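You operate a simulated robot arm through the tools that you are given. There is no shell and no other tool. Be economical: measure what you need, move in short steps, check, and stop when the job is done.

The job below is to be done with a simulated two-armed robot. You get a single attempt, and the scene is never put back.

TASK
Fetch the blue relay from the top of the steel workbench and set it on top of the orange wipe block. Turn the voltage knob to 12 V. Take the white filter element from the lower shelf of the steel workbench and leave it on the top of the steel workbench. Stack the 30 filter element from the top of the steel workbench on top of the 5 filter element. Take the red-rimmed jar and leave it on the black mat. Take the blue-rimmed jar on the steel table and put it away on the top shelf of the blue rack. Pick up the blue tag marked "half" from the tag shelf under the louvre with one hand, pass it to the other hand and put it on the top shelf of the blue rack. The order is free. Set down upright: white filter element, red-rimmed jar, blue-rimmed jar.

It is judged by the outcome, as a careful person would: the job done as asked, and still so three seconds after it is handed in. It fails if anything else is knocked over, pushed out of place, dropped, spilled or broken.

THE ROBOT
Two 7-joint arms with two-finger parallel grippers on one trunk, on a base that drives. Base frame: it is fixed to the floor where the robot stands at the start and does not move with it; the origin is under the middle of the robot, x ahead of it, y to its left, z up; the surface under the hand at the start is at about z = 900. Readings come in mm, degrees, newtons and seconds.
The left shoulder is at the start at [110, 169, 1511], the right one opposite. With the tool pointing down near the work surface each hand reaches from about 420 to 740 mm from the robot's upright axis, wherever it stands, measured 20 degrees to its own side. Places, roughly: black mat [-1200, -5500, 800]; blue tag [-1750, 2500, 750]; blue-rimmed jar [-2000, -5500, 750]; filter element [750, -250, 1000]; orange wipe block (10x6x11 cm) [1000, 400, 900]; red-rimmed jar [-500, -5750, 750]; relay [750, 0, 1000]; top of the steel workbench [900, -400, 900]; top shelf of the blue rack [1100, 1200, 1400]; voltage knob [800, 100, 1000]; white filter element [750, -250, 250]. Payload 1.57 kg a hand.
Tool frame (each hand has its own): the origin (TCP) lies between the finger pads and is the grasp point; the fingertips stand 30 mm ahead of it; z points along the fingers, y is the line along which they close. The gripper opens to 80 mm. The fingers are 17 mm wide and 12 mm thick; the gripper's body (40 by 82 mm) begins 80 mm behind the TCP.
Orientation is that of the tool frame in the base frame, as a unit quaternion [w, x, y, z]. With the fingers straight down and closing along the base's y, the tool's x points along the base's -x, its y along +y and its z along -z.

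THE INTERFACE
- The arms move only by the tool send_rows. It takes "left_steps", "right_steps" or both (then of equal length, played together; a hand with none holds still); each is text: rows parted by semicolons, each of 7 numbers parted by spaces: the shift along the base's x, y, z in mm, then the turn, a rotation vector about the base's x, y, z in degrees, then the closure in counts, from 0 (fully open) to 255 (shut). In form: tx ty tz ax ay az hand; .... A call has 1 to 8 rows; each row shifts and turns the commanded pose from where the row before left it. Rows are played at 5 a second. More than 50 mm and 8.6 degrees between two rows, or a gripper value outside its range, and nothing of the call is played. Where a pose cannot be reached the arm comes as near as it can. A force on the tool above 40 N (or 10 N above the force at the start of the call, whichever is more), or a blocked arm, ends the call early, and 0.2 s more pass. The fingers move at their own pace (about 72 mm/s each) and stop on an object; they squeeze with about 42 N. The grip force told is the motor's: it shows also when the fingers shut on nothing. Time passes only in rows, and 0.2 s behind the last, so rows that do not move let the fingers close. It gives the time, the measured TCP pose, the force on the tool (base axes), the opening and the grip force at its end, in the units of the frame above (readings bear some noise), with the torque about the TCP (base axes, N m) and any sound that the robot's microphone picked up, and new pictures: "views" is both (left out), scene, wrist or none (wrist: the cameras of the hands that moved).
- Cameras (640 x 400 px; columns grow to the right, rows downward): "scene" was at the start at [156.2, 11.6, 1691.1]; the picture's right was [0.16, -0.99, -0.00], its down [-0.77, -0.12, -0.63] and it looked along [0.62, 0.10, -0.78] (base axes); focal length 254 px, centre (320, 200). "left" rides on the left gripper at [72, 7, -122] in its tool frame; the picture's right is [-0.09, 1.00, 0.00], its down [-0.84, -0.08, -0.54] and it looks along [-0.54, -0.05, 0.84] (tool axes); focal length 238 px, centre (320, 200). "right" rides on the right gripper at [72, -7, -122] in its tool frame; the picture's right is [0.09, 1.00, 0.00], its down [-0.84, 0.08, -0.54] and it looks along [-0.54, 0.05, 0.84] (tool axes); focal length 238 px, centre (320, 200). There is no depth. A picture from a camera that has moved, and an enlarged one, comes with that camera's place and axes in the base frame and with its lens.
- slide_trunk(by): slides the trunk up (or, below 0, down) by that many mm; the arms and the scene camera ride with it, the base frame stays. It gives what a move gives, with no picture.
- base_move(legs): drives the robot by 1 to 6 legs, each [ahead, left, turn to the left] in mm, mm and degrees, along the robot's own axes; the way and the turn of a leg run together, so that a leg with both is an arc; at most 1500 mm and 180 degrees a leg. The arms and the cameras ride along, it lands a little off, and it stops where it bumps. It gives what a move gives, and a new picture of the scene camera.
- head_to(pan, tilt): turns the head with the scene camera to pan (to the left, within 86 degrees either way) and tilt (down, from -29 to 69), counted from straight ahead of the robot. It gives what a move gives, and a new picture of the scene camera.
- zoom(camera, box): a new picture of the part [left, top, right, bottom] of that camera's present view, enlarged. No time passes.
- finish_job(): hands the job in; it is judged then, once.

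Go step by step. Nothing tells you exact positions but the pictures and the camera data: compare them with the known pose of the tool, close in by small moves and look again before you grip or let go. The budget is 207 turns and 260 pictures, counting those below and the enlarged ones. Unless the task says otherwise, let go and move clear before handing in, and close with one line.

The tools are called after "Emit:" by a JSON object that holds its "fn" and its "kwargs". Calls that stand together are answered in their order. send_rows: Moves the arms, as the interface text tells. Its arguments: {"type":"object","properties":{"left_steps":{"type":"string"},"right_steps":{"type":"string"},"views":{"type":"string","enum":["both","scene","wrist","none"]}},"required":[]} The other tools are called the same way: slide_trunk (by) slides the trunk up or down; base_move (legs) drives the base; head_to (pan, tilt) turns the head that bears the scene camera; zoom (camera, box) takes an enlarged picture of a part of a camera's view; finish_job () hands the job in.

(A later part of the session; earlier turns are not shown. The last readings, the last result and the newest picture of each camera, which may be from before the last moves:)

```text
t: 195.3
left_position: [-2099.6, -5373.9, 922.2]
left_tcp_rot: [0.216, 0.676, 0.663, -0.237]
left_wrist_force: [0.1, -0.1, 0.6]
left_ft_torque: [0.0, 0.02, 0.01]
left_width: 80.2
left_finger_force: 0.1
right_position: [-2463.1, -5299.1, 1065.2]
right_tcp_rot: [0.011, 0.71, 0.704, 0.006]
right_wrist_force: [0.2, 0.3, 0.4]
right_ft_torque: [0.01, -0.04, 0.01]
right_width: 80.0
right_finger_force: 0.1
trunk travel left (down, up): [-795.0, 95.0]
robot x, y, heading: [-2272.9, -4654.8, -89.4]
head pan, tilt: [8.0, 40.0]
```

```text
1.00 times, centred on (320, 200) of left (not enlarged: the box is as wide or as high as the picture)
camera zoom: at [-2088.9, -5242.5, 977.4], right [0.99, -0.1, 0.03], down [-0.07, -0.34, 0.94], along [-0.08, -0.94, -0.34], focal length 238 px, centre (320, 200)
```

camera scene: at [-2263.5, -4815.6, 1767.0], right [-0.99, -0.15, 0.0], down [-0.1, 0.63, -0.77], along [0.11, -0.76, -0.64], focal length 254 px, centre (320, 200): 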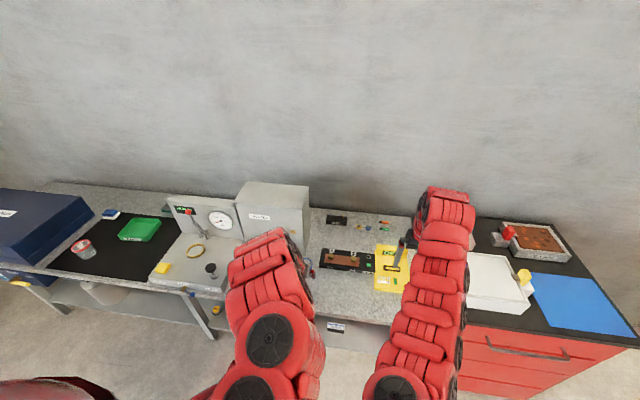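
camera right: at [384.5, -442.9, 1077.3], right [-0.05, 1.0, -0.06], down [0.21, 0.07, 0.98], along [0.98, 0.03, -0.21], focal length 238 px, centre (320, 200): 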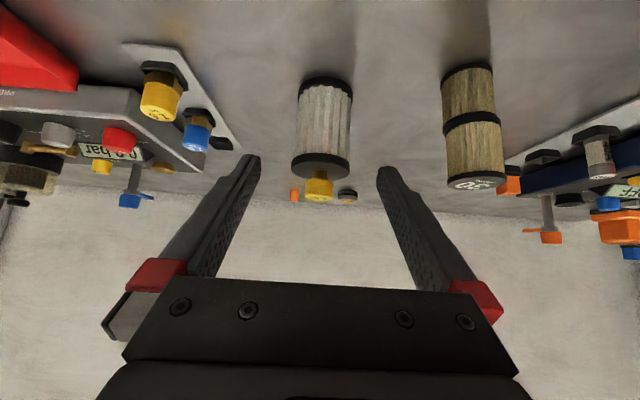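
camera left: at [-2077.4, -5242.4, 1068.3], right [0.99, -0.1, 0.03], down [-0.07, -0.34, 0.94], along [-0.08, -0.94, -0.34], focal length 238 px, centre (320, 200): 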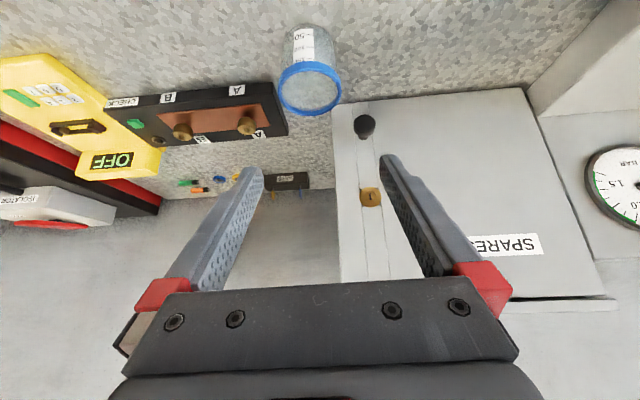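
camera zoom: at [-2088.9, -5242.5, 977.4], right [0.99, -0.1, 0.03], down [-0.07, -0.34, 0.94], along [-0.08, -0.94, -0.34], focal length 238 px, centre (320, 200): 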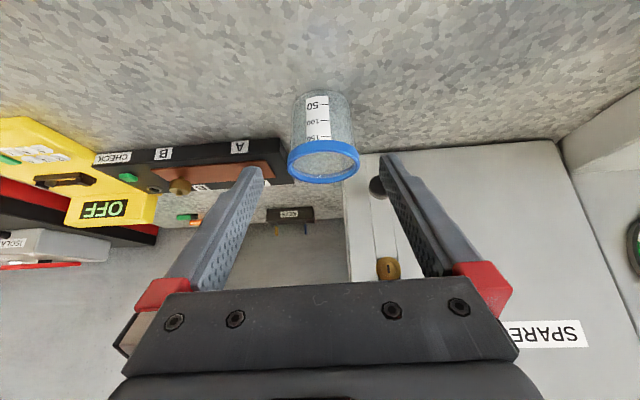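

Emit:
{"fn": "send_rows", "kwargs": {"left_steps": "0 -15 -12 0 0 0 0;-1 -15 -12 0 0 0 0;0 0 0 0 0 0 0", "views": "wrist"}}

```text
t: 196.1
left_position: [-2101.2, -5403.2, 898.5]
left_tcp_rot: [0.216, 0.675, 0.665, -0.235]
left_wrist_force: [-0.1, 0.1, 0.3]
left_ft_torque: [-0.03, -0.01, -0.01]
left_width: 80.1
left_finger_force: 0.1
right_position: [-2463.5, -5299.1, 1065.8]
right_tcp_rot: [0.012, 0.709, 0.705, 0.006]
right_wrist_force: [0.1, 0.8, -0.1]
right_ft_torque: [-0.02, 0.02, 0.04]
right_width: 79.7
right_finger_force: 0.0
trunk travel left (down, up): [-795.0, 95.0]
robot x, y, heading: [-2273.3, -4654.0, -89.6]
head pan, tilt: [8.0, 40.0]
camera left: at [-2089.4, -5272.2, 953.0], right [0.99, -0.1, 0.03], down [-0.07, -0.34, 0.94], along [-0.08, -0.94, -0.34], focal length 238 px, centre (320, 200)
```

left: 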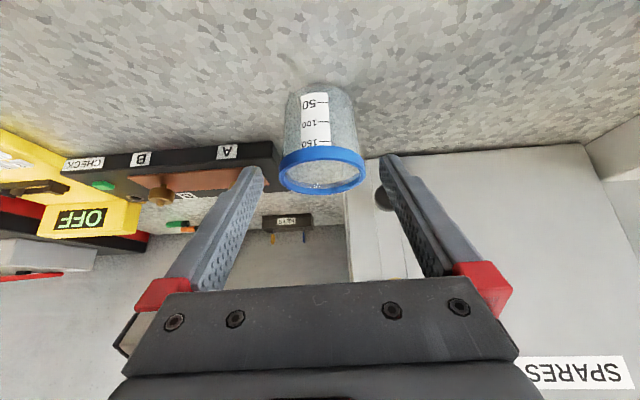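

Emit:
{"fn": "send_rows", "kwargs": {"left_steps": "2 -12 -12 0 0 0 0;0 -12 -12 0 0 0 0;0 -11 -11 0 0 0 0;0 0 0 0 0 0 0", "views": "wrist"}}

```text
t: 197.1
left_position: [-2098.5, -5438.7, 863.4]
left_tcp_rot: [0.215, 0.676, 0.664, -0.235]
left_wrist_force: [-0.8, 0.8, 0.4]
left_ft_torque: [0.05, 0.01, -0.02]
left_width: 80.0
left_finger_force: 0.0
right_position: [-2463.2, -5298.5, 1065.1]
right_tcp_rot: [0.012, 0.71, 0.704, 0.005]
right_wrist_force: [-0.3, 1.1, 0.2]
right_ft_torque: [-0.04, -0.02, 0.0]
right_width: 79.9
right_finger_force: 0.1
trunk travel left (down, up): [-795.0, 95.0]
robot x, y, heading: [-2274.0, -4656.4, -89.4]
head pan, tilt: [8.0, 40.0]
camera left: at [-2087.1, -5307.6, 918.4], right [0.99, -0.1, 0.03], down [-0.07, -0.34, 0.94], along [-0.08, -0.94, -0.34], focal length 238 px, centre (320, 200)
```

left: 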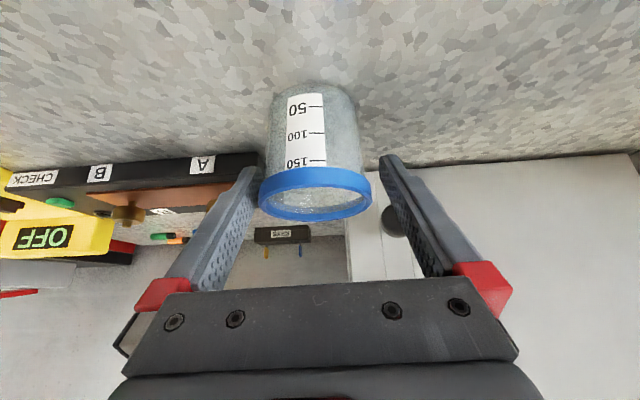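

Emit:
{"fn": "send_rows", "kwargs": {"left_steps": "-3 -2 -3 0 0 0 0;0 0 0 0 0 0 60;0 0 0 0 0 0 130;0 0 0 0 0 0 255;0 0 0 0 0 0 255;0 0 0 0 0 0 255", "views": "wrist"}}

```text
t: 198.5
left_position: [-2101.1, -5442.0, 862.0]
left_tcp_rot: [0.217, 0.675, 0.664, -0.236]
left_wrist_force: [0.0, -0.9, 3.8]
left_ft_torque: [-0.2, -0.02, -0.04]
left_width: 65.3
left_finger_force: 42.0
right_position: [-2463.9, -5298.4, 1066.1]
right_tcp_rot: [0.012, 0.709, 0.705, 0.006]
right_wrist_force: [-0.2, 0.1, 0.4]
right_ft_torque: [-0.01, -0.01, 0.03]
right_width: 80.1
right_finger_force: 0.0
trunk travel left (down, up): [-795.0, 95.0]
robot x, y, heading: [-2278.6, -4651.3, -89.5]
head pan, tilt: [8.0, 40.0]
camera left: at [-2090.2, -5310.4, 915.8], right [0.99, -0.1, 0.03], down [-0.07, -0.34, 0.94], along [-0.08, -0.94, -0.34], focal length 238 px, centre (320, 200)
```

left: 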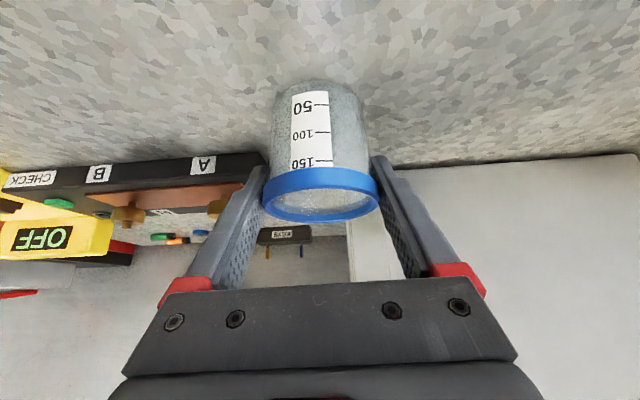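

Gripped. Lift with the trunk, then back off from the table and view.

Emit:
{"fn": "slide_trunk", "kwargs": {"by": 95}}

Emit:
{"fn": "base_move", "kwargs": {"legs": [[-400, 0, 0]]}}

Emit:
{"fn": "zoom", "kwargs": {"camera": "left", "box": [160, 40, 480, 300]}}

```text
t: 199.8
left_position: [-2100.6, -5443.1, 955.3]
left_tcp_rot: [0.216, 0.675, 0.665, -0.235]
left_wrist_force: [-0.4, 0.0, -0.4]
left_ft_torque: [0.01, 0.04, -0.01]
left_width: 65.2
left_finger_force: 41.4
right_position: [-2463.9, -5299.1, 1160.5]
right_tcp_rot: [0.011, 0.709, 0.705, 0.006]
right_wrist_force: [-0.5, -0.2, 0.0]
right_ft_torque: [0.03, -0.01, -0.02]
right_width: 79.8
right_finger_force: 0.2
trunk travel left (down, up): [-890.0, 0.0]
robot x, y, heading: [-2277.2, -4651.8, -89.2]
head pan, tilt: [8.0, 40.0]
```

```text
t: 202.3
left_position: [-2105.1, -5055.6, 955.6]
left_tcp_rot: [0.216, 0.676, 0.664, -0.236]
left_wrist_force: [-0.3, -0.1, -1.0]
left_ft_torque: [0.0, -0.02, -0.01]
left_width: 65.2
left_finger_force: 42.2
right_position: [-2466.7, -4911.6, 1160.2]
right_tcp_rot: [0.011, 0.709, 0.705, 0.006]
right_wrist_force: [-1.0, -0.3, 0.2]
right_ft_torque: [-0.02, 0.0, -0.01]
right_width: 79.8
right_finger_force: 0.0
trunk travel left (down, up): [-890.0, 0.0]
robot x, y, heading: [-2279.5, -4268.8, -89.5]
head pan, tilt: [8.0, 40.0]
camera scene: at [-2266.1, -4432.2, 1771.5], right [-0.99, -0.15, 0.0], down [-0.1, 0.64, -0.77], along [0.11, -0.76, -0.64], focal length 254 px, centre (320, 200)
```

scene: 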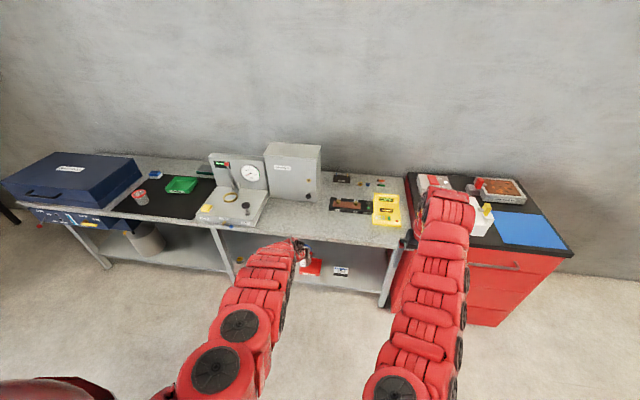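

```text
1.54 times, centred on (320, 170) of left
camera zoom: at [-2094.1, -4923.0, 1009.6], right [0.99, -0.1, 0.03], down [-0.07, -0.34, 0.94], along [-0.08, -0.94, -0.34], focal length 367 px, centre (320, 246)
```

zoom: 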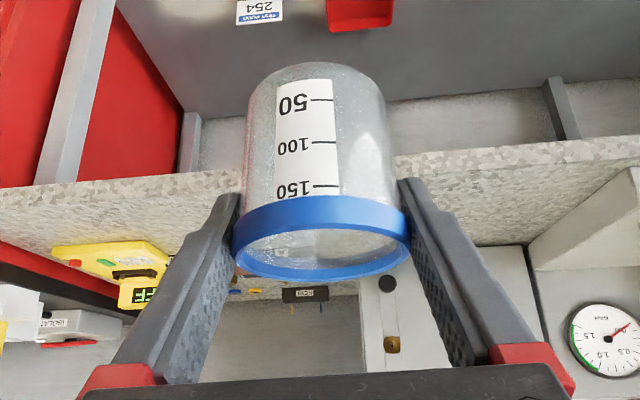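

Jar held securely. Now drive to the rack with the jar.

Emit:
{"fn": "base_move", "kwargs": {"legs": [[0, 0, 159.5], [1500, 0, 0], [1500, 0, 0]]}}

```text
t: 223.5
left_position: [-1303.4, -561.5, 955.5]
left_tcp_rot: [0.265, -0.558, 0.766, 0.18]
left_wrist_force: [-0.2, 0.1, -1.0]
left_ft_torque: [0.0, -0.03, 0.01]
left_width: 64.6
left_finger_force: 42.6
right_position: [-998.7, -802.3, 1161.2]
right_tcp_rot: [-0.004, -0.593, 0.805, 0.013]
right_wrist_force: [1.0, 0.1, 0.4]
right_ft_torque: [0.01, -0.02, -0.02]
right_width: 80.0
right_finger_force: 0.0
trunk travel left (down, up): [-890.0, 0.0]
robot x, y, heading: [-1362.7, -1363.3, 73.5]
head pan, tilt: [8.0, 40.0]
camera scene: at [-1328.5, -1204.0, 1771.7], right [0.99, -0.15, 0.0], down [-0.09, -0.64, -0.77], along [0.11, 0.76, -0.64], focal length 254 px, centre (320, 200)
```

scene: 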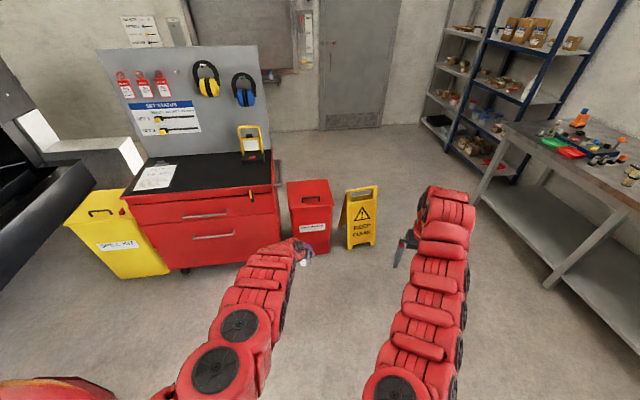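

Obstacles (cabinet, bin, sign) ahead; route: turn to 45°, then go along +y at x≈-150 and turn to face the rack.

Emit:
{"fn": "base_move", "kwargs": {"legs": [[0, 0, -28.5], [1000, 0, 0], [715, 0, 0], [0, 0, 45]]}}

```text
t: 235.7
left_position: [-290.5, 638.3, 955.5]
left_tcp_rot: [0.238, -0.657, 0.683, 0.213]
left_wrist_force: [-0.7, -0.2, -1.0]
left_ft_torque: [-0.02, 0.02, 0.0]
left_width: 64.6
left_finger_force: 42.2
right_position: [67.3, 487.7, 1160.9]
right_tcp_rot: [-0.007, -0.697, 0.717, 0.011]
right_wrist_force: [-0.2, -0.1, 0.6]
right_ft_torque: [0.0, 0.04, 0.0]
right_width: 80.1
right_finger_force: 0.0
trunk travel left (down, up): [-890.0, 0.0]
robot x, y, heading: [-129.9, -154.5, 89.3]
head pan, tilt: [8.0, 40.0]
camera scene: at [-141.3, 12.3, 1771.6], right [0.99, 0.13, 0.0], down [0.08, -0.64, -0.77], along [-0.1, 0.76, -0.64], focal length 254 px, centre (320, 200)
```

scene: 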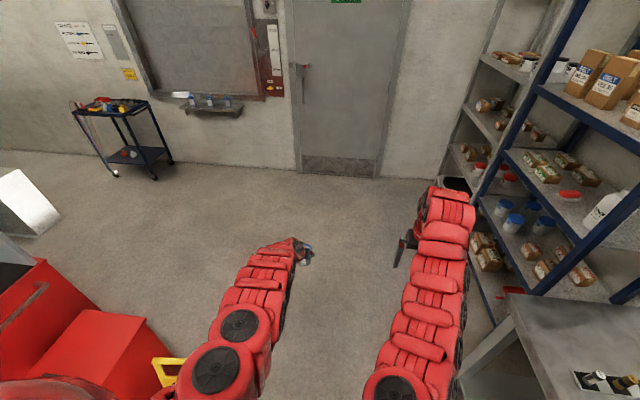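

Emit:
{"fn": "base_move", "kwargs": {"legs": [[1150, 0, 0], [0, 0, -89]]}}

Emit:
{"fn": "head_to", "kwargs": {"pan": 12, "tilt": 20}}

```text
t: 245.4
left_position: [681.9, 1196.5, 955.9]
left_tcp_rot: [0.32, 0.007, 0.947, -0.014]
left_wrist_force: [0.1, 0.5, -0.4]
left_ft_torque: [-0.01, 0.02, 0.0]
left_width: 64.2
left_finger_force: 42.1
right_position: [538.4, 833.7, 1161.5]
right_tcp_rot: [0.004, 0.002, 1.0, 0.012]
right_wrist_force: [-0.6, 0.3, -0.3]
right_ft_torque: [-0.01, 0.0, 0.01]
right_width: 79.9
right_finger_force: 0.2
trunk travel left (down, up): [-890.0, 0.0]
robot x, y, heading: [-109.4, 1017.4, 0.9]
head pan, tilt: [8.0, 40.0]
camera scene: at [59.1, 1032.0, 1771.6], right [0.15, -0.99, 0.0], down [-0.64, -0.1, -0.77], along [0.76, 0.12, -0.64], focal length 254 px, centre (320, 200)
```

scene: 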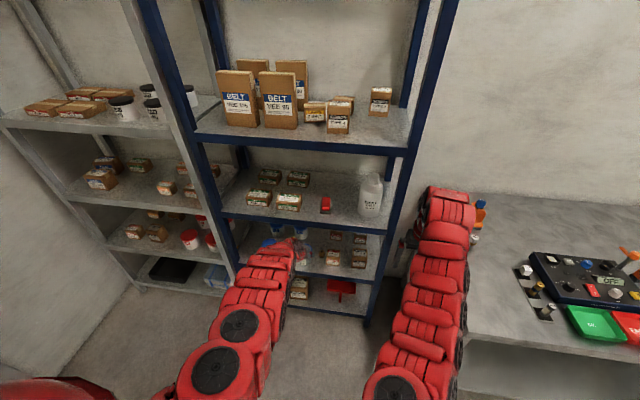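

```text
t: 246.2
left_position: [681.1, 1194.7, 957.5]
left_tcp_rot: [0.32, 0.007, 0.947, -0.013]
left_wrist_force: [-0.2, -0.6, -0.7]
left_ft_torque: [0.0, 0.0, -0.02]
left_width: 64.0
left_finger_force: 41.7
right_position: [540.3, 833.6, 1160.6]
right_tcp_rot: [0.004, 0.002, 1.0, 0.012]
right_wrist_force: [0.0, 0.4, -0.3]
right_ft_torque: [-0.01, -0.01, -0.01]
right_width: 80.2
right_finger_force: 0.0
trunk travel left (down, up): [-890.0, 0.0]
robot x, y, heading: [-106.4, 1017.1, 0.8]
head pan, tilt: [12.0, 20.0]
camera scene: at [65.9, 1039.4, 1803.0], right [0.22, -0.98, 0.0], down [-0.33, -0.08, -0.94], along [0.92, 0.21, -0.34], focal length 254 px, centre (320, 200)
```

scene: 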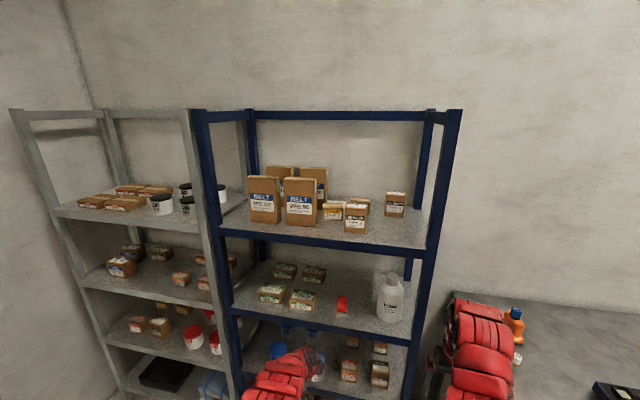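

Emit:
{"fn": "zoom", "kwargs": {"camera": "scene", "box": [190, 100, 470, 270]}}

```text
2.29 times, centred on (330, 185) of scene
camera zoom: at [65.9, 1039.4, 1803.0], right [0.22, -0.98, 0.0], down [-0.33, -0.08, -0.94], along [0.92, 0.21, -0.34], focal length 580 px, centre (297, 234)
```

zoom: 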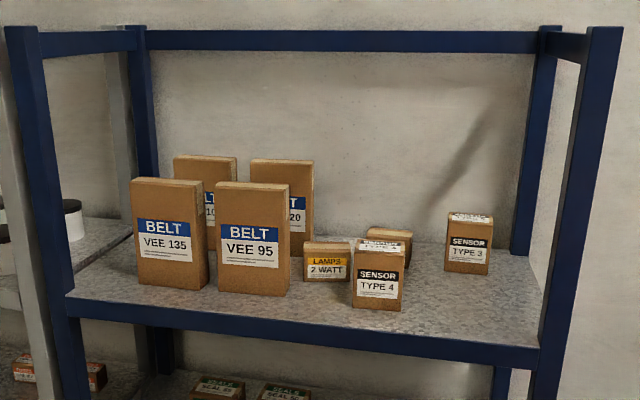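

Top shelf front edge is about x≈865, z≈1365–1400, with free space at right (y≈950). Raise the jar in front of the rack.

Emit:
{"fn": "send_rows", "kwargs": {"left_steps": "0 0 45 0 0 0 255;0 0 45 0 0 0 255;0 0 45 0 0 0 255;0 0 45 0 0 0 255;0 0 45 0 0 0 255;0 0 45 0 0 0 255;0 0 45 0 0 0 255;0 0 45 0 0 0 255", "views": "none"}}

Emit:
{"fn": "send_rows", "kwargs": {"left_steps": "0 0 45 0 0 0 255;0 0 45 0 0 0 255;0 0 45 0 0 0 255;0 0 45 0 0 0 255;0 0 0 0 0 0 255", "views": "both"}}

```text
t: 248.0
left_position: [694.7, 1196.9, 1315.7]
left_tcp_rot: [0.32, 0.007, 0.947, -0.013]
left_wrist_force: [-0.3, 0.9, -0.7]
left_ft_torque: [0.0, -0.01, -0.01]
left_width: 64.0
left_finger_force: 42.0
left hand out of reach, approached as far as the arm can: row 5, 6
right_position: [538.8, 832.4, 1161.4]
right_tcp_rot: [0.004, 0.001, 1.0, 0.012]
right_wrist_force: [0.0, -0.1, 0.4]
right_ft_torque: [0.01, -0.03, -0.01]
right_width: 80.0
right_finger_force: 0.1
trunk travel left (down, up): [-890.0, 0.0]
robot x, y, heading: [-107.1, 1016.1, 0.8]
head pan, tilt: [12.0, 20.0]
```

```text
t: 249.2
left_position: [694.4, 1195.5, 1494.9]
left_tcp_rot: [0.318, 0.006, 0.948, -0.013]
left_wrist_force: [0.5, -0.4, 0.6]
left_ft_torque: [0.0, -0.01, -0.02]
left_width: 64.2
left_finger_force: 42.4
right_position: [539.9, 834.1, 1160.7]
right_tcp_rot: [0.005, 0.001, 1.0, 0.012]
right_wrist_force: [1.0, 0.1, 0.4]
right_ft_torque: [-0.01, 0.02, 0.0]
right_width: 79.8
right_finger_force: 0.1
trunk travel left (down, up): [-890.0, 0.0]
robot x, y, heading: [-107.1, 1015.5, 0.9]
head pan, tilt: [12.0, 20.0]
camera scene: at [66.0, 1040.0, 1803.0], right [0.22, -0.98, 0.0], down [-0.33, -0.08, -0.94], along [0.92, 0.21, -0.34], focal length 254 px, centre (320, 200)
camera left: at [563.4, 1207.7, 1548.8], right [0.1, 0.99, 0.03], down [0.34, -0.06, 0.94], along [0.94, -0.08, -0.34], focal length 238 px, centre (320, 200)
```

scene: 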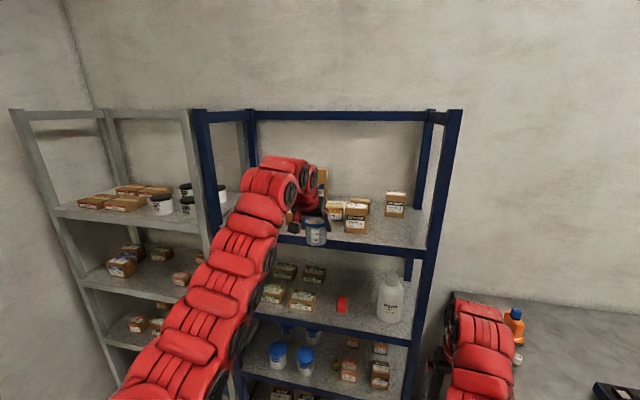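
left: 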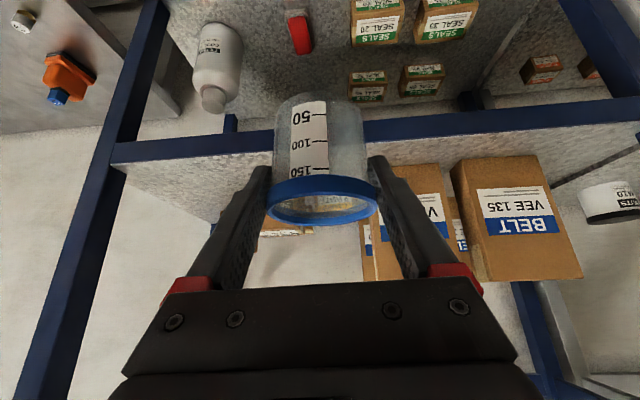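

Reachable. Strafe right and drive forward so the jar is over the free shelf area around (955,965).

Emit:
{"fn": "base_move", "kwargs": {"legs": [[0, -230, -0.8]]}}

Emit:
{"fn": "zoom", "kwargs": {"camera": "left", "box": [0, 0, 640, 400]}}

```text
t: 250.9
left_position: [696.8, 958.8, 1495.1]
left_tcp_rot: [0.32, 0.012, 0.947, -0.015]
left_wrist_force: [0.1, -0.1, -0.1]
left_ft_torque: [-0.02, -0.01, 0.0]
left_width: 63.8
left_finger_force: 42.3
right_position: [536.8, 597.8, 1161.9]
right_tcp_rot: [0.005, 0.009, 1.0, 0.012]
right_wrist_force: [-0.1, -1.3, -0.3]
right_ft_torque: [0.0, 0.0, 0.04]
right_width: 80.1
right_finger_force: 0.1
trunk travel left (down, up): [-890.0, 0.0]
robot x, y, heading: [-106.0, 792.1, -0.2]
head pan, tilt: [12.0, 20.0]
camera scene: at [67.5, 811.7, 1803.0], right [0.21, -0.98, 0.0], down [-0.33, -0.07, -0.94], along [0.92, 0.19, -0.34], focal length 254 px, centre (320, 200)
```

scene: 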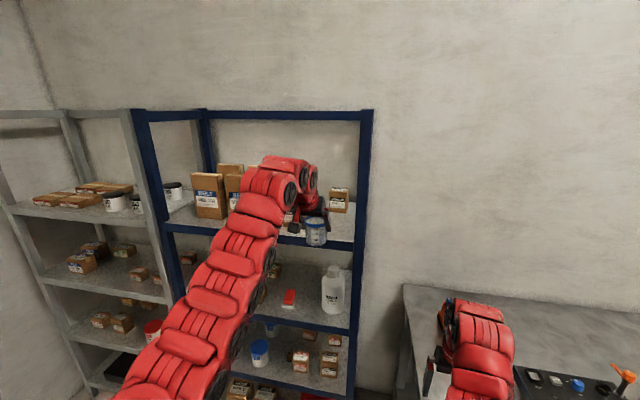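

```text
1.00 times, centred on (320, 200) of left (not enlarged: the box is as wide or as high as the picture)
camera zoom: at [567.4, 972.0, 1548.5], right [0.11, 0.99, 0.03], down [0.34, -0.07, 0.94], along [0.94, -0.09, -0.34], focal length 238 px, centre (320, 200)
```

zoom: 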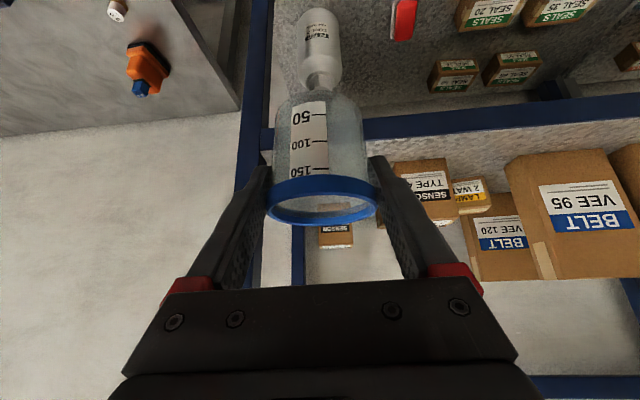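

Emit:
{"fn": "base_move", "kwargs": {"legs": [[252, -10, 0]]}}

Emit:
{"fn": "zoom", "kwargs": {"camera": "left", "box": [0, 0, 640, 400]}}

```text
t: 252.8
left_position: [949.6, 941.8, 1495.7]
left_tcp_rot: [0.32, 0.015, 0.947, -0.016]
left_wrist_force: [-0.2, -1.0, -0.3]
left_ft_torque: [-0.02, 0.01, -0.01]
left_width: 64.1
left_finger_force: 41.5
right_position: [788.2, 581.9, 1161.2]
right_tcp_rot: [0.004, 0.012, 1.0, 0.012]
right_wrist_force: [0.2, -0.1, -0.4]
right_ft_torque: [0.03, 0.0, 0.03]
right_width: 80.0
right_finger_force: 0.0
trunk travel left (down, up): [-890.0, 0.0]
robot x, y, heading: [147.4, 778.8, -0.5]
head pan, tilt: [12.0, 20.0]
camera scene: at [318.6, 797.6, 1803.3], right [0.2, -0.98, 0.0], down [-0.33, -0.07, -0.94], along [0.92, 0.19, -0.34], focal length 254 px, centre (320, 200)
```

scene: 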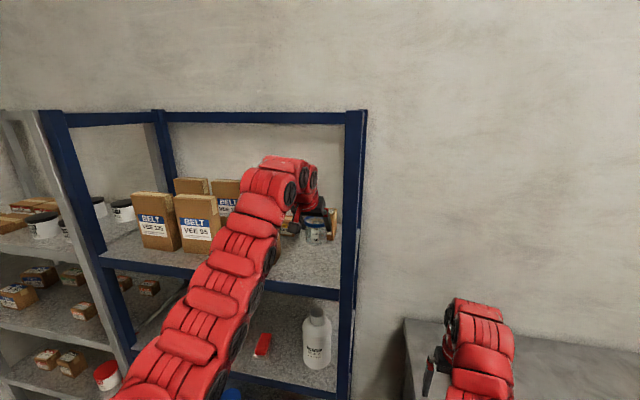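

```text
1.00 times, centred on (320, 200) of left (not enlarged: the box is as wide or as high as the picture)
camera zoom: at [819.6, 955.9, 1549.7], right [0.11, 0.99, 0.03], down [0.33, -0.07, 0.94], along [0.94, -0.1, -0.34], focal length 238 px, centre (320, 200)
```

zoom: 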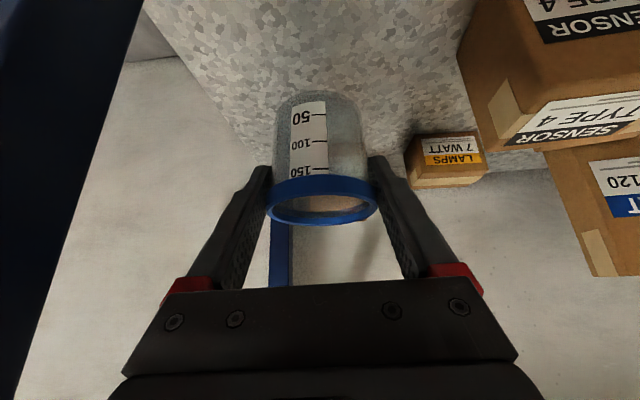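

Emit:
{"fn": "send_rows", "kwargs": {"left_steps": "0 0 -8 0 0 0 255;0 0 -8 0 0 0 255;0 0 -8 0 0 0 255;0 0 -6 0 0 0 255;0 0 -5 0 0 0 255;0 0 -5 0 0 0 255;0 0 0 0 0 0 255", "views": "wrist"}}

```text
t: 254.4
left_position: [951.9, 941.7, 1454.8]
left_tcp_rot: [0.318, 0.016, 0.948, -0.016]
left_wrist_force: [0.1, -0.9, -0.1]
left_ft_torque: [-0.02, -0.01, 0.02]
left_width: 63.5
left_finger_force: 42.6
right_position: [790.6, 582.2, 1160.2]
right_tcp_rot: [0.005, 0.012, 1.0, 0.012]
right_wrist_force: [-0.6, -0.4, -0.2]
right_ft_torque: [0.02, -0.02, 0.03]
right_width: 80.0
right_finger_force: 0.1
trunk travel left (down, up): [-890.0, 0.0]
robot x, y, heading: [146.2, 779.3, -0.3]
head pan, tilt: [12.0, 20.0]
camera left: at [821.6, 956.0, 1509.3], right [0.11, 0.99, 0.03], down [0.34, -0.07, 0.94], along [0.94, -0.1, -0.34], focal length 238 px, centre (320, 200)
```

left: 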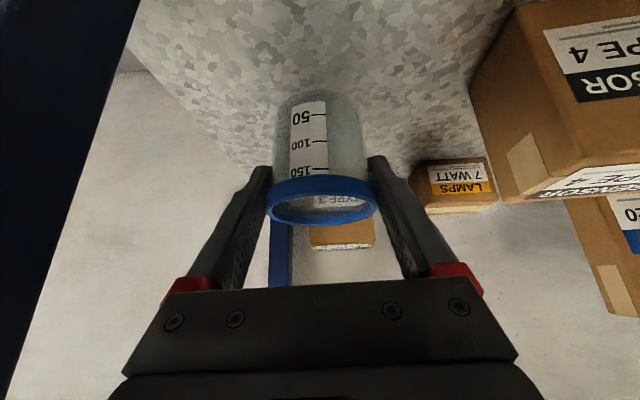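

Emit:
{"fn": "send_rows", "kwargs": {"left_steps": "0 0 -4 0 0 0 255;0 0 -4 0 0 0 255;0 0 -4 0 0 0 255;0 0 -4 0 0 0 255;0 0 -4 0 0 0 255;0 0 -4 0 0 0 255;0 0 -4 0 0 0 255;0 0 0 0 0 0 255", "views": "none"}}

```text
t: 256.2
left_position: [952.8, 941.9, 1425.0]
left_tcp_rot: [0.32, 0.016, 0.947, -0.016]
left_wrist_force: [0.1, 0.3, -1.0]
left_ft_torque: [0.02, 0.0, 0.02]
left_width: 63.8
left_finger_force: 41.8
right_position: [789.9, 582.4, 1160.8]
right_tcp_rot: [0.005, 0.011, 1.0, 0.012]
right_wrist_force: [0.6, -0.1, -0.6]
right_ft_torque: [0.0, 0.0, 0.03]
right_width: 79.8
right_finger_force: 0.0
trunk travel left (down, up): [-890.0, 0.0]
robot x, y, heading: [147.8, 780.9, -0.5]
head pan, tilt: [12.0, 20.0]
```

Emit:
{"fn": "send_rows", "kwargs": {"left_steps": "0 0 -3 0 0 0 255;0 0 -3 0 0 0 255;0 0 -3 0 0 0 255;0 0 -3 0 0 0 255;0 0 -3 0 0 0 255;0 0 -3 0 0 0 255;0 0 0 0 0 0 255", "views": "wrist"}}

```text
t: 257.8
left_position: [947.2, 941.0, 1412.0]
left_tcp_rot: [0.322, 0.016, 0.946, -0.017]
left_wrist_force: [3.7, 3.5, 35.9]
left_ft_torque: [0.26, -0.45, -0.01]
left_width: 63.0
left_finger_force: 42.4
right_position: [785.4, 583.5, 1163.7]
right_tcp_rot: [0.007, 0.011, 1.0, 0.012]
right_wrist_force: [0.4, 0.2, -0.8]
right_ft_torque: [0.0, 0.01, -0.01]
right_width: 80.0
right_finger_force: 0.0
trunk travel left (down, up): [-890.0, 0.0]
robot x, y, heading: [149.7, 776.7, -0.6]
head pan, tilt: [12.0, 20.0]
camera left: at [816.9, 955.5, 1465.5], right [0.11, 0.99, 0.04], down [0.33, -0.07, 0.94], along [0.94, -0.09, -0.33], focal length 238 px, centre (320, 200)
```

left: 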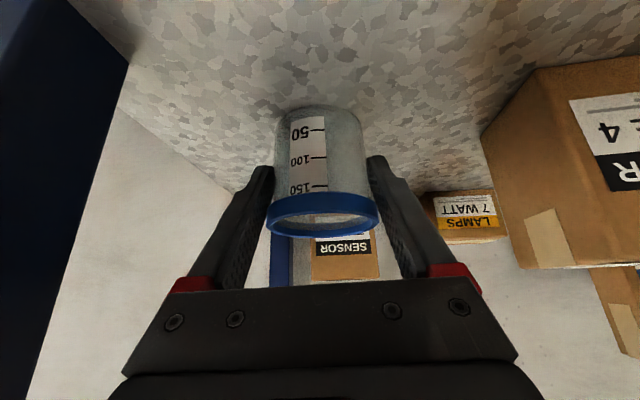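

Contact with shelf. Relieve and release.

Emit:
{"fn": "send_rows", "kwargs": {"left_steps": "0 0 4 0 0 0 255;0 0 0 0 0 0 255;0 0 0 0 0 0 150;0 0 0 0 0 0 50;0 0 0 0 0 0 0;0 0 0 0 0 0 0;0 0 0 0 0 0 0", "views": "wrist"}}

```text
t: 259.4
left_position: [952.2, 942.7, 1411.7]
left_tcp_rot: [0.318, 0.015, 0.948, -0.015]
left_wrist_force: [-1.0, -0.3, -0.1]
left_ft_torque: [0.02, 0.03, -0.04]
left_width: 80.0
left_finger_force: 0.0
right_position: [790.8, 582.8, 1159.8]
right_tcp_rot: [0.003, 0.012, 1.0, 0.012]
right_wrist_force: [0.0, 0.1, 0.2]
right_ft_torque: [0.02, 0.01, 0.01]
right_width: 80.0
right_finger_force: 0.0
trunk travel left (down, up): [-890.0, 0.0]
robot x, y, heading: [150.1, 780.4, -0.1]
head pan, tilt: [12.0, 20.0]
camera left: at [822.0, 955.6, 1466.6], right [0.11, 0.99, 0.03], down [0.34, -0.07, 0.94], along [0.94, -0.09, -0.34], focal length 238 px, centre (320, 200)
```

left: 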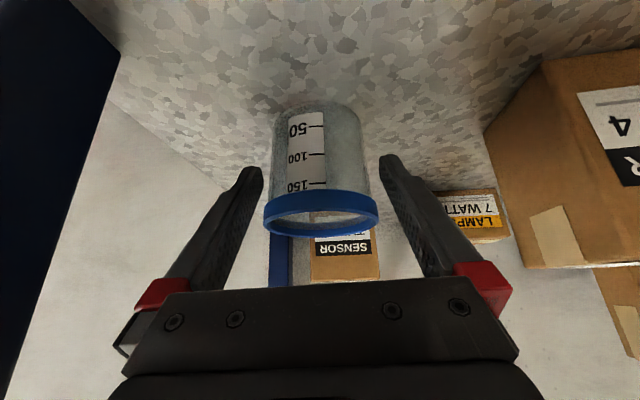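

Emit:
{"fn": "send_rows", "kwargs": {"left_steps": "-12 0 16 0 0 0 0;-12 0 16 0 0 0 0;-18 0 24 0 0 0 0;-20 0 24 0 0 0 0;0 0 0 0 0 0 0", "views": "wrist"}}

```text
t: 260.6
left_position: [890.3, 941.7, 1491.4]
left_tcp_rot: [0.319, 0.016, 0.948, -0.016]
left_wrist_force: [-0.1, 0.3, -1.2]
left_ft_torque: [-0.04, 0.0, 0.0]
left_width: 79.8
left_finger_force: 0.1
right_position: [789.9, 582.6, 1160.1]
right_tcp_rot: [0.003, 0.011, 1.0, 0.013]
right_wrist_force: [0.5, -0.5, 0.7]
right_ft_torque: [-0.01, 0.05, -0.01]
right_width: 80.1
right_finger_force: 0.1
trunk travel left (down, up): [-890.0, 0.0]
robot x, y, heading: [151.9, 778.4, -0.4]
head pan, tilt: [12.0, 20.0]
camera left: at [759.3, 956.0, 1545.7], right [0.11, 0.99, 0.03], down [0.34, -0.07, 0.94], along [0.94, -0.09, -0.34], focal length 238 px, centre (320, 200)
```

left: 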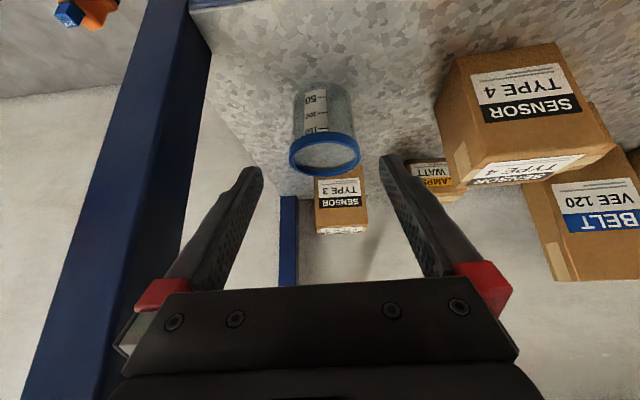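

Jar is upright on the top shelf. Back off, and turn to view the tag shelf area.

Emit:
{"fn": "base_move", "kwargs": {"legs": [[-450, 0, 0], [0, 250, 0], [0, 0, 90]]}}

Emit:
{"fn": "head_to", "kwargs": {"pan": 35, "tilt": 25}}

```text
t: 268.6
left_position: [-469.4, 1778.4, 1491.4]
left_tcp_rot: [0.237, -0.661, 0.679, 0.215]
left_wrist_force: [0.2, -0.3, -0.5]
left_ft_torque: [0.0, 0.0, -0.01]
left_width: 80.2
left_finger_force: 0.1
right_position: [-107.8, 1681.2, 1161.0]
right_tcp_rot: [-0.006, -0.701, 0.713, 0.012]
right_wrist_force: [0.0, -0.8, 0.0]
right_ft_torque: [0.02, -0.02, 0.04]
right_width: 80.0
right_finger_force: 0.0
trunk travel left (down, up): [-890.0, 0.0]
robot x, y, heading: [-301.4, 1039.5, 90.1]
head pan, tilt: [12.0, 20.0]
camera scene: at [-319.7, 1210.6, 1803.0], right [0.98, 0.21, 0.0], down [0.07, -0.33, -0.94], along [-0.2, 0.92, -0.34], focal length 254 px, centre (320, 200)
```

scene: 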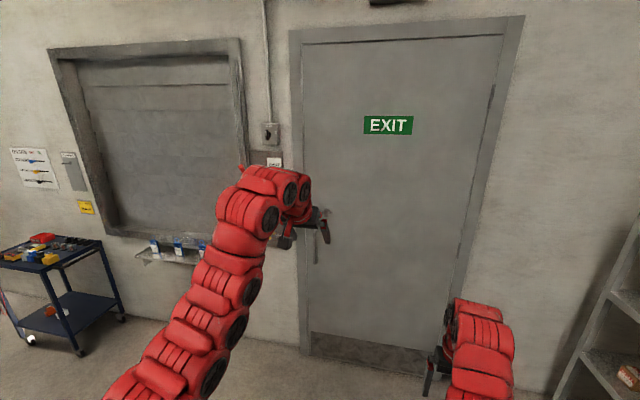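

```text
t: 269.5
left_position: [-469.0, 1779.7, 1490.7]
left_tcp_rot: [0.237, -0.661, 0.678, 0.216]
left_wrist_force: [0.3, 0.5, 0.0]
left_ft_torque: [0.01, 0.02, -0.04]
left_width: 80.2
left_finger_force: 0.1
right_position: [-108.4, 1682.0, 1160.0]
right_tcp_rot: [-0.005, -0.701, 0.713, 0.012]
right_wrist_force: [-0.3, -0.3, 0.0]
right_ft_torque: [0.02, 0.02, -0.03]
right_width: 80.0
right_finger_force: 0.2
trunk travel left (down, up): [-890.0, 0.0]
robot x, y, heading: [-300.5, 1039.0, 89.9]
head pan, tilt: [35.0, 25.0]
camera scene: at [-353.4, 1195.0, 1795.0], right [0.82, 0.57, 0.0], down [0.24, -0.35, -0.91], along [-0.52, 0.74, -0.42], focal length 254 px, centre (320, 200)
```

scene: 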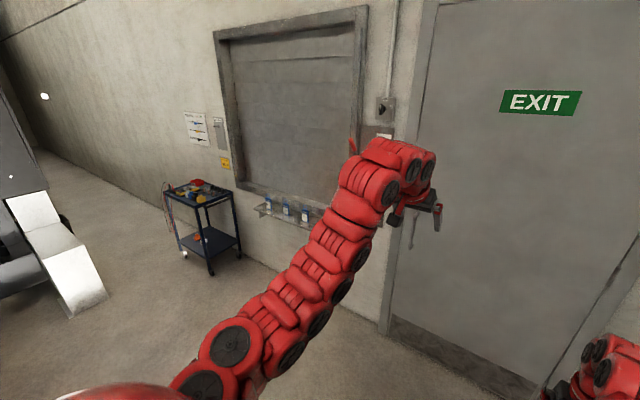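

Emit:
{"fn": "zoom", "kwargs": {"camera": "scene", "box": [240, 180, 340, 240]}}

```text
6.40 times, centred on (290, 210) of scene
camera zoom: at [-353.4, 1195.0, 1795.0], right [0.82, 0.57, 0.0], down [0.24, -0.35, -0.91], along [-0.52, 0.74, -0.42], focal length 1622 px, centre (512, 136)
```

zoom: 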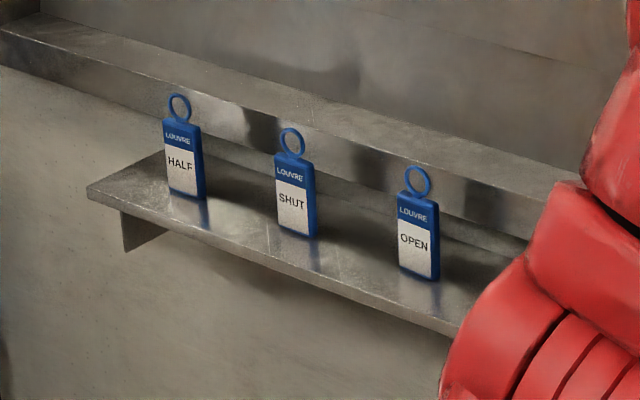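

Tags stand on a small shelf: HALF is leftmost at about (-1885,2588). I'll pick it with the left hand from above and pass to the right. First straighten the left hand and drive towards it.

Emit:
{"fn": "send_rows", "kwargs": {"left_steps": "0 0 -45 -6.2 0 0 0;0 0 -45 -6.2 0 0 0;0 0 -45 -6.2 0 0 0;0 0 -45 -6.2 0 0 0;0 0 -45 -6.2 0 0 0;0 0 -45 -6.2 0 0 0;0 0 -45 0 0 0 0;0 0 0 0 0 0 0", "views": "none"}}

Emit:
{"fn": "base_move", "kwargs": {"legs": [[600, 0, 0], [0, 1380, 0]]}}

Emit:
{"fn": "head_to", "kwargs": {"pan": 5, "tilt": 38}}

```text
t: 271.3
left_position: [-466.6, 1768.5, 1177.9]
left_tcp_rot: [0.013, -0.701, 0.712, -0.012]
left_wrist_force: [0.8, 0.2, -0.3]
left_ft_torque: [0.03, 0.0, -0.01]
left_width: 80.0
left_finger_force: 0.1
left hand out of reach, approached as far as the arm can: row 6
right_position: [-108.5, 1681.8, 1161.0]
right_tcp_rot: [-0.005, -0.7, 0.714, 0.012]
right_wrist_force: [-0.9, -0.5, -0.2]
right_ft_torque: [-0.01, 0.01, 0.05]
right_width: 79.8
right_finger_force: 0.0
trunk travel left (down, up): [-890.0, 0.0]
robot x, y, heading: [-300.5, 1039.6, 90.0]
head pan, tilt: [35.0, 25.0]
```

```text
t: 281.0
left_position: [-1815.8, 2371.2, 1178.1]
left_tcp_rot: [0.014, -0.702, 0.712, -0.012]
left_wrist_force: [1.1, -0.2, 0.2]
left_ft_torque: [-0.03, 0.04, 0.01]
left_width: 80.1
left_finger_force: 0.1
right_position: [-1455.3, 2285.2, 1161.2]
right_tcp_rot: [-0.006, -0.702, 0.712, 0.012]
right_wrist_force: [0.5, -0.9, 0.4]
right_ft_torque: [-0.02, 0.01, 0.03]
right_width: 80.0
right_finger_force: 0.1
trunk travel left (down, up): [-890.0, 0.0]
robot x, y, heading: [-1649.2, 1641.2, 90.2]
head pan, tilt: [35.0, 25.0]
camera scene: at [-1699.9, 1797.9, 1795.0], right [0.82, 0.57, 0.0], down [0.24, -0.35, -0.91], along [-0.52, 0.74, -0.42], focal length 254 px, centre (320, 200)
```

scene: 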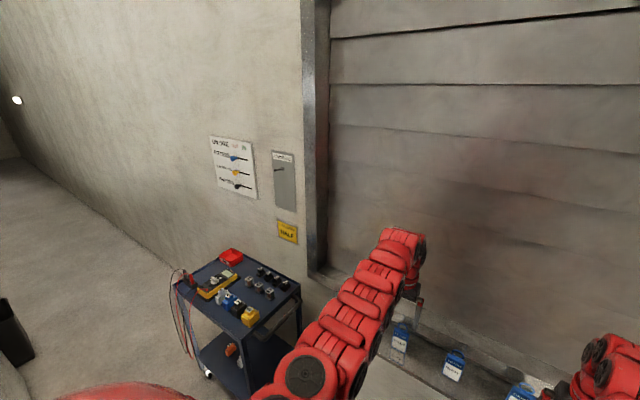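

```text
t: 282.0
left_position: [-1814.4, 2371.2, 1178.2]
left_tcp_rot: [0.014, -0.703, 0.711, -0.013]
left_wrist_force: [-0.2, -0.3, 0.1]
left_ft_torque: [-0.01, 0.03, 0.01]
left_width: 79.7
left_finger_force: 0.0
right_position: [-1455.5, 2284.6, 1161.6]
right_tcp_rot: [-0.006, -0.701, 0.713, 0.011]
right_wrist_force: [0.7, -0.8, 0.4]
right_ft_torque: [0.01, 0.02, -0.01]
right_width: 80.0
right_finger_force: 0.1
trunk travel left (down, up): [-890.0, 0.0]
robot x, y, heading: [-1648.2, 1643.4, 90.1]
head pan, tilt: [5.0, 38.0]
camera scene: at [-1655.0, 1808.5, 1774.7], right [1.0, 0.09, 0.0], down [0.05, -0.61, -0.79], along [-0.07, 0.79, -0.62], focal length 254 px, centre (320, 200)
```

scene: 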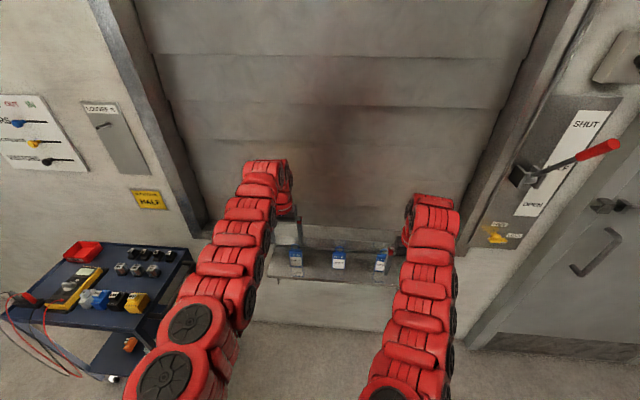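

Emit:
{"fn": "zoom", "kwargs": {"camera": "left", "box": [0, 0, 640, 400]}}

Emit:
{"fn": "zoom", "kwargs": {"camera": "scene", "box": [250, 200, 420, 310]}}

```text
1.00 times, centred on (320, 200) of left (not enlarged: the box is as wide or as high as the picture)
camera zoom: at [-1827.1, 2300.0, 1300.2], right [-0.99, 0.1, -0.04], down [0.07, 0.84, 0.55], along [0.09, 0.54, -0.84], focal length 238 px, centre (320, 200)
```

zoom: 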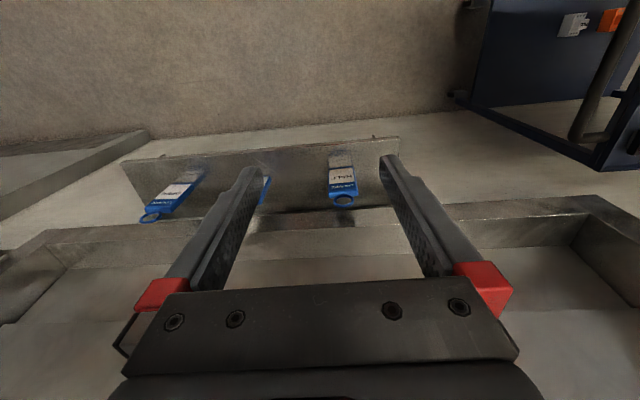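

```text
3.64 times, centred on (335, 255) of scene
camera zoom: at [-1655.0, 1808.5, 1774.7], right [1.0, 0.09, 0.0], down [0.05, -0.61, -0.79], along [-0.07, 0.79, -0.62], focal length 922 px, centre (266, 0)
```

zoom: 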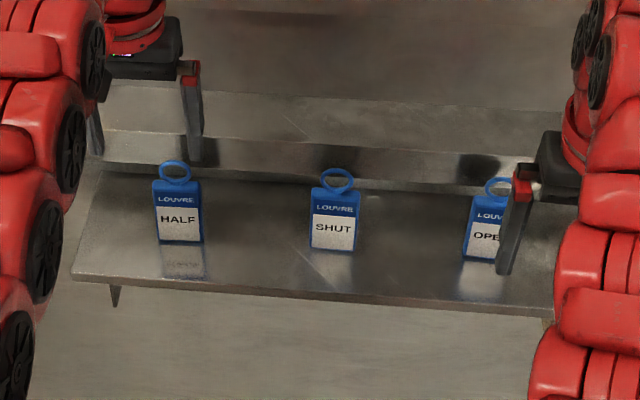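

HALF tag is around (-1826,2490), base z≈868. Move closer and lower the left hand to look.

Emit:
{"fn": "base_move", "kwargs": {"legs": [[110, 10, 0]]}}

Emit:
{"fn": "send_rows", "kwargs": {"left_steps": "0 0 -30 0 0 0 0;0 0 -30 0 0 0 0;0 0 -30 0 0 0 0;0 0 0 0 0 0 0", "views": "wrist"}}

```text
t: 283.2
left_position: [-1823.6, 2478.1, 1178.4]
left_tcp_rot: [0.013, -0.701, 0.713, -0.013]
left_wrist_force: [-0.1, -0.7, -0.5]
left_ft_torque: [0.02, -0.02, 0.0]
left_width: 80.2
left_finger_force: 0.1
right_position: [-1466.2, 2391.9, 1161.5]
right_tcp_rot: [-0.006, -0.701, 0.713, 0.012]
right_wrist_force: [0.4, -0.2, 0.0]
right_ft_torque: [0.04, 0.01, 0.02]
right_width: 80.0
right_finger_force: 0.0
trunk travel left (down, up): [-890.0, 0.0]
robot x, y, heading: [-1658.5, 1750.1, 90.0]
head pan, tilt: [5.0, 38.0]
camera scene: at [-1664.5, 1914.7, 1774.9], right [1.0, 0.09, 0.0], down [0.05, -0.61, -0.79], along [-0.07, 0.79, -0.61], focal length 254 px, centre (320, 200)
```

scene: 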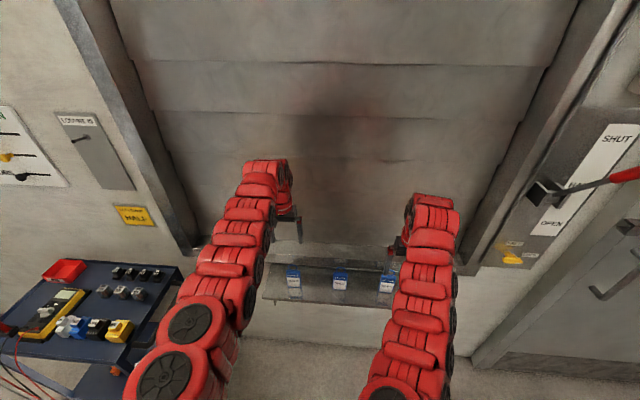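

```text
t: 284.2
left_position: [-1824.6, 2468.7, 1089.2]
left_tcp_rot: [0.013, -0.701, 0.713, -0.013]
left_wrist_force: [0.0, -0.3, 0.3]
left_ft_torque: [0.0, 0.0, 0.02]
left_width: 80.3
left_finger_force: 0.1
left hand out of reach, approached as far as the arm can: row 2
right_position: [-1465.0, 2392.6, 1161.3]
right_tcp_rot: [-0.005, -0.7, 0.714, 0.012]
right_wrist_force: [0.1, 0.2, -0.3]
right_ft_torque: [0.03, 0.02, 0.01]
right_width: 80.0
right_finger_force: 0.0
trunk travel left (down, up): [-890.0, 0.0]
robot x, y, heading: [-1658.7, 1752.5, 89.7]
head pan, tilt: [5.0, 38.0]
camera left: at [-1836.9, 2397.9, 1211.0], right [-0.99, 0.11, -0.04], down [0.07, 0.83, 0.55], along [0.09, 0.54, -0.84], focal length 238 px, centre (320, 200)
```

left: 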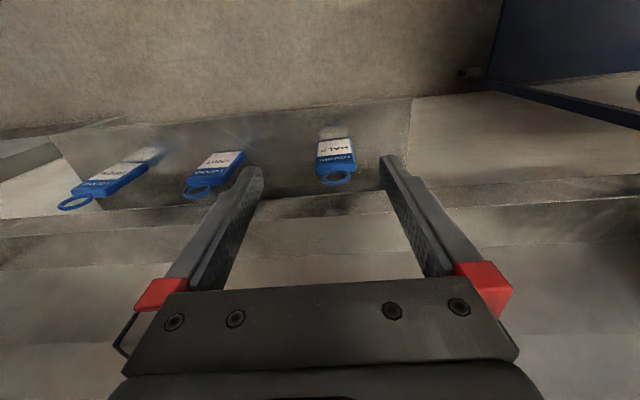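

Tag is actually at ≈(-1834,2555), top z≈880. Lower and retract the hand a bit, then drive closer.

Emit:
{"fn": "send_rows", "kwargs": {"left_steps": "0 -20 -30 0 0 0 0;0 -20 -35 0 0 0 0;0 -20 -35 0 0 0 0;0 -10 -20 0 0 0 0;0 0 0 0 0 0 0", "views": "none"}}

Emit:
{"fn": "base_move", "kwargs": {"legs": [[130, 8, 0]]}}

Emit:
{"fn": "zoom", "kwargs": {"camera": "left", "box": [0, 0, 640, 400]}}

```text
t: 285.4
left_position: [-1823.6, 2402.2, 968.4]
left_tcp_rot: [0.014, -0.702, 0.712, -0.013]
left_wrist_force: [-0.2, -0.4, 0.7]
left_ft_torque: [0.0, -0.01, -0.01]
left_width: 80.2
left_finger_force: 0.1
right_position: [-1465.2, 2393.1, 1160.7]
right_tcp_rot: [-0.006, -0.701, 0.713, 0.012]
right_wrist_force: [-0.1, 0.4, 0.6]
right_ft_torque: [0.03, 0.06, 0.03]
right_width: 80.0
right_finger_force: 0.2
trunk travel left (down, up): [-890.0, 0.0]
robot x, y, heading: [-1656.9, 1751.2, 89.7]
head pan, tilt: [5.0, 38.0]
```

```text
t: 286.7
left_position: [-1832.8, 2532.0, 970.7]
left_tcp_rot: [0.014, -0.702, 0.712, -0.011]
left_wrist_force: [0.5, -0.7, -0.5]
left_ft_torque: [0.01, 0.0, -0.01]
left_width: 80.4
left_finger_force: 0.0
right_position: [-1474.6, 2522.1, 1161.4]
right_tcp_rot: [-0.006, -0.702, 0.712, 0.012]
right_wrist_force: [0.2, -0.6, 0.8]
right_ft_torque: [-0.01, 0.03, -0.01]
right_width: 79.7
right_finger_force: 0.0
trunk travel left (down, up): [-890.0, 0.0]
robot x, y, heading: [-1666.3, 1883.6, 89.9]
head pan, tilt: [5.0, 38.0]
camera scene: at [-1672.7, 2045.8, 1774.9], right [1.0, 0.09, 0.0], down [0.05, -0.61, -0.79], along [-0.07, 0.79, -0.61], focal length 254 px, centre (320, 200)
```

scene: 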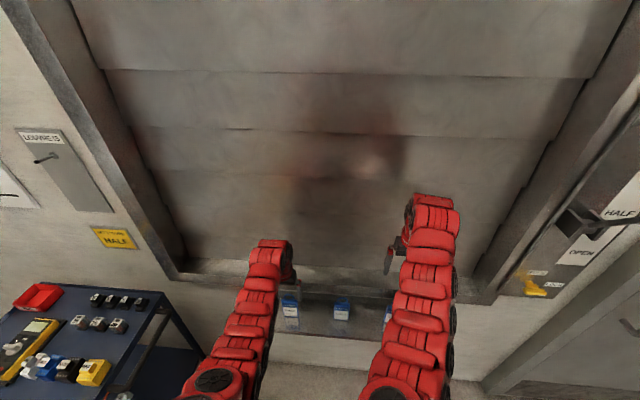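

```text
1.00 times, centred on (320, 200) of left (not enlarged: the box is as wide or as high as the picture)
camera zoom: at [-1844.4, 2460.3, 1091.5], right [-0.99, 0.11, -0.04], down [0.07, 0.83, 0.55], along [0.09, 0.54, -0.84], focal length 238 px, centre (320, 200)
```

zoom: 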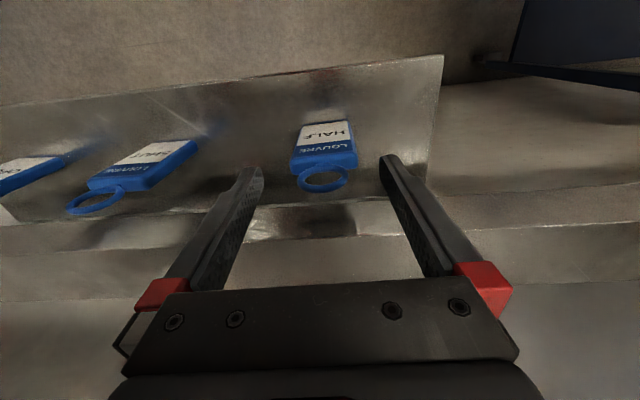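

Emit:
{"fn": "send_rows", "kwargs": {"left_steps": "0 7 -14 0 0 0 0;0 7 -14 0 0 0 0;0 0 -12 0 0 0 0;0 0 0 0 0 0 0", "views": "wrist"}}

```text
t: 287.7
left_position: [-1832.5, 2544.9, 928.7]
left_tcp_rot: [0.013, -0.702, 0.712, -0.013]
left_wrist_force: [0.0, 0.2, 0.1]
left_ft_torque: [0.02, 0.02, -0.01]
left_width: 79.9
left_finger_force: 0.0
right_position: [-1473.3, 2525.5, 1161.4]
right_tcp_rot: [-0.006, -0.701, 0.713, 0.011]
right_wrist_force: [-0.1, 0.2, -1.4]
right_ft_torque: [-0.02, -0.01, 0.03]
right_width: 79.9
right_finger_force: 0.2
trunk travel left (down, up): [-890.0, 0.0]
robot x, y, heading: [-1664.9, 1881.2, 90.0]
head pan, tilt: [5.0, 38.0]
camera left: at [-1844.2, 2474.2, 1050.1], right [-0.99, 0.11, -0.04], down [0.07, 0.84, 0.55], along [0.09, 0.54, -0.84], focal length 238 px, centre (320, 200)
```

left: 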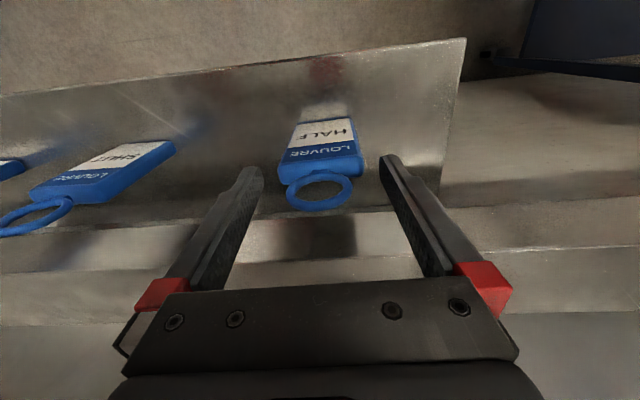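

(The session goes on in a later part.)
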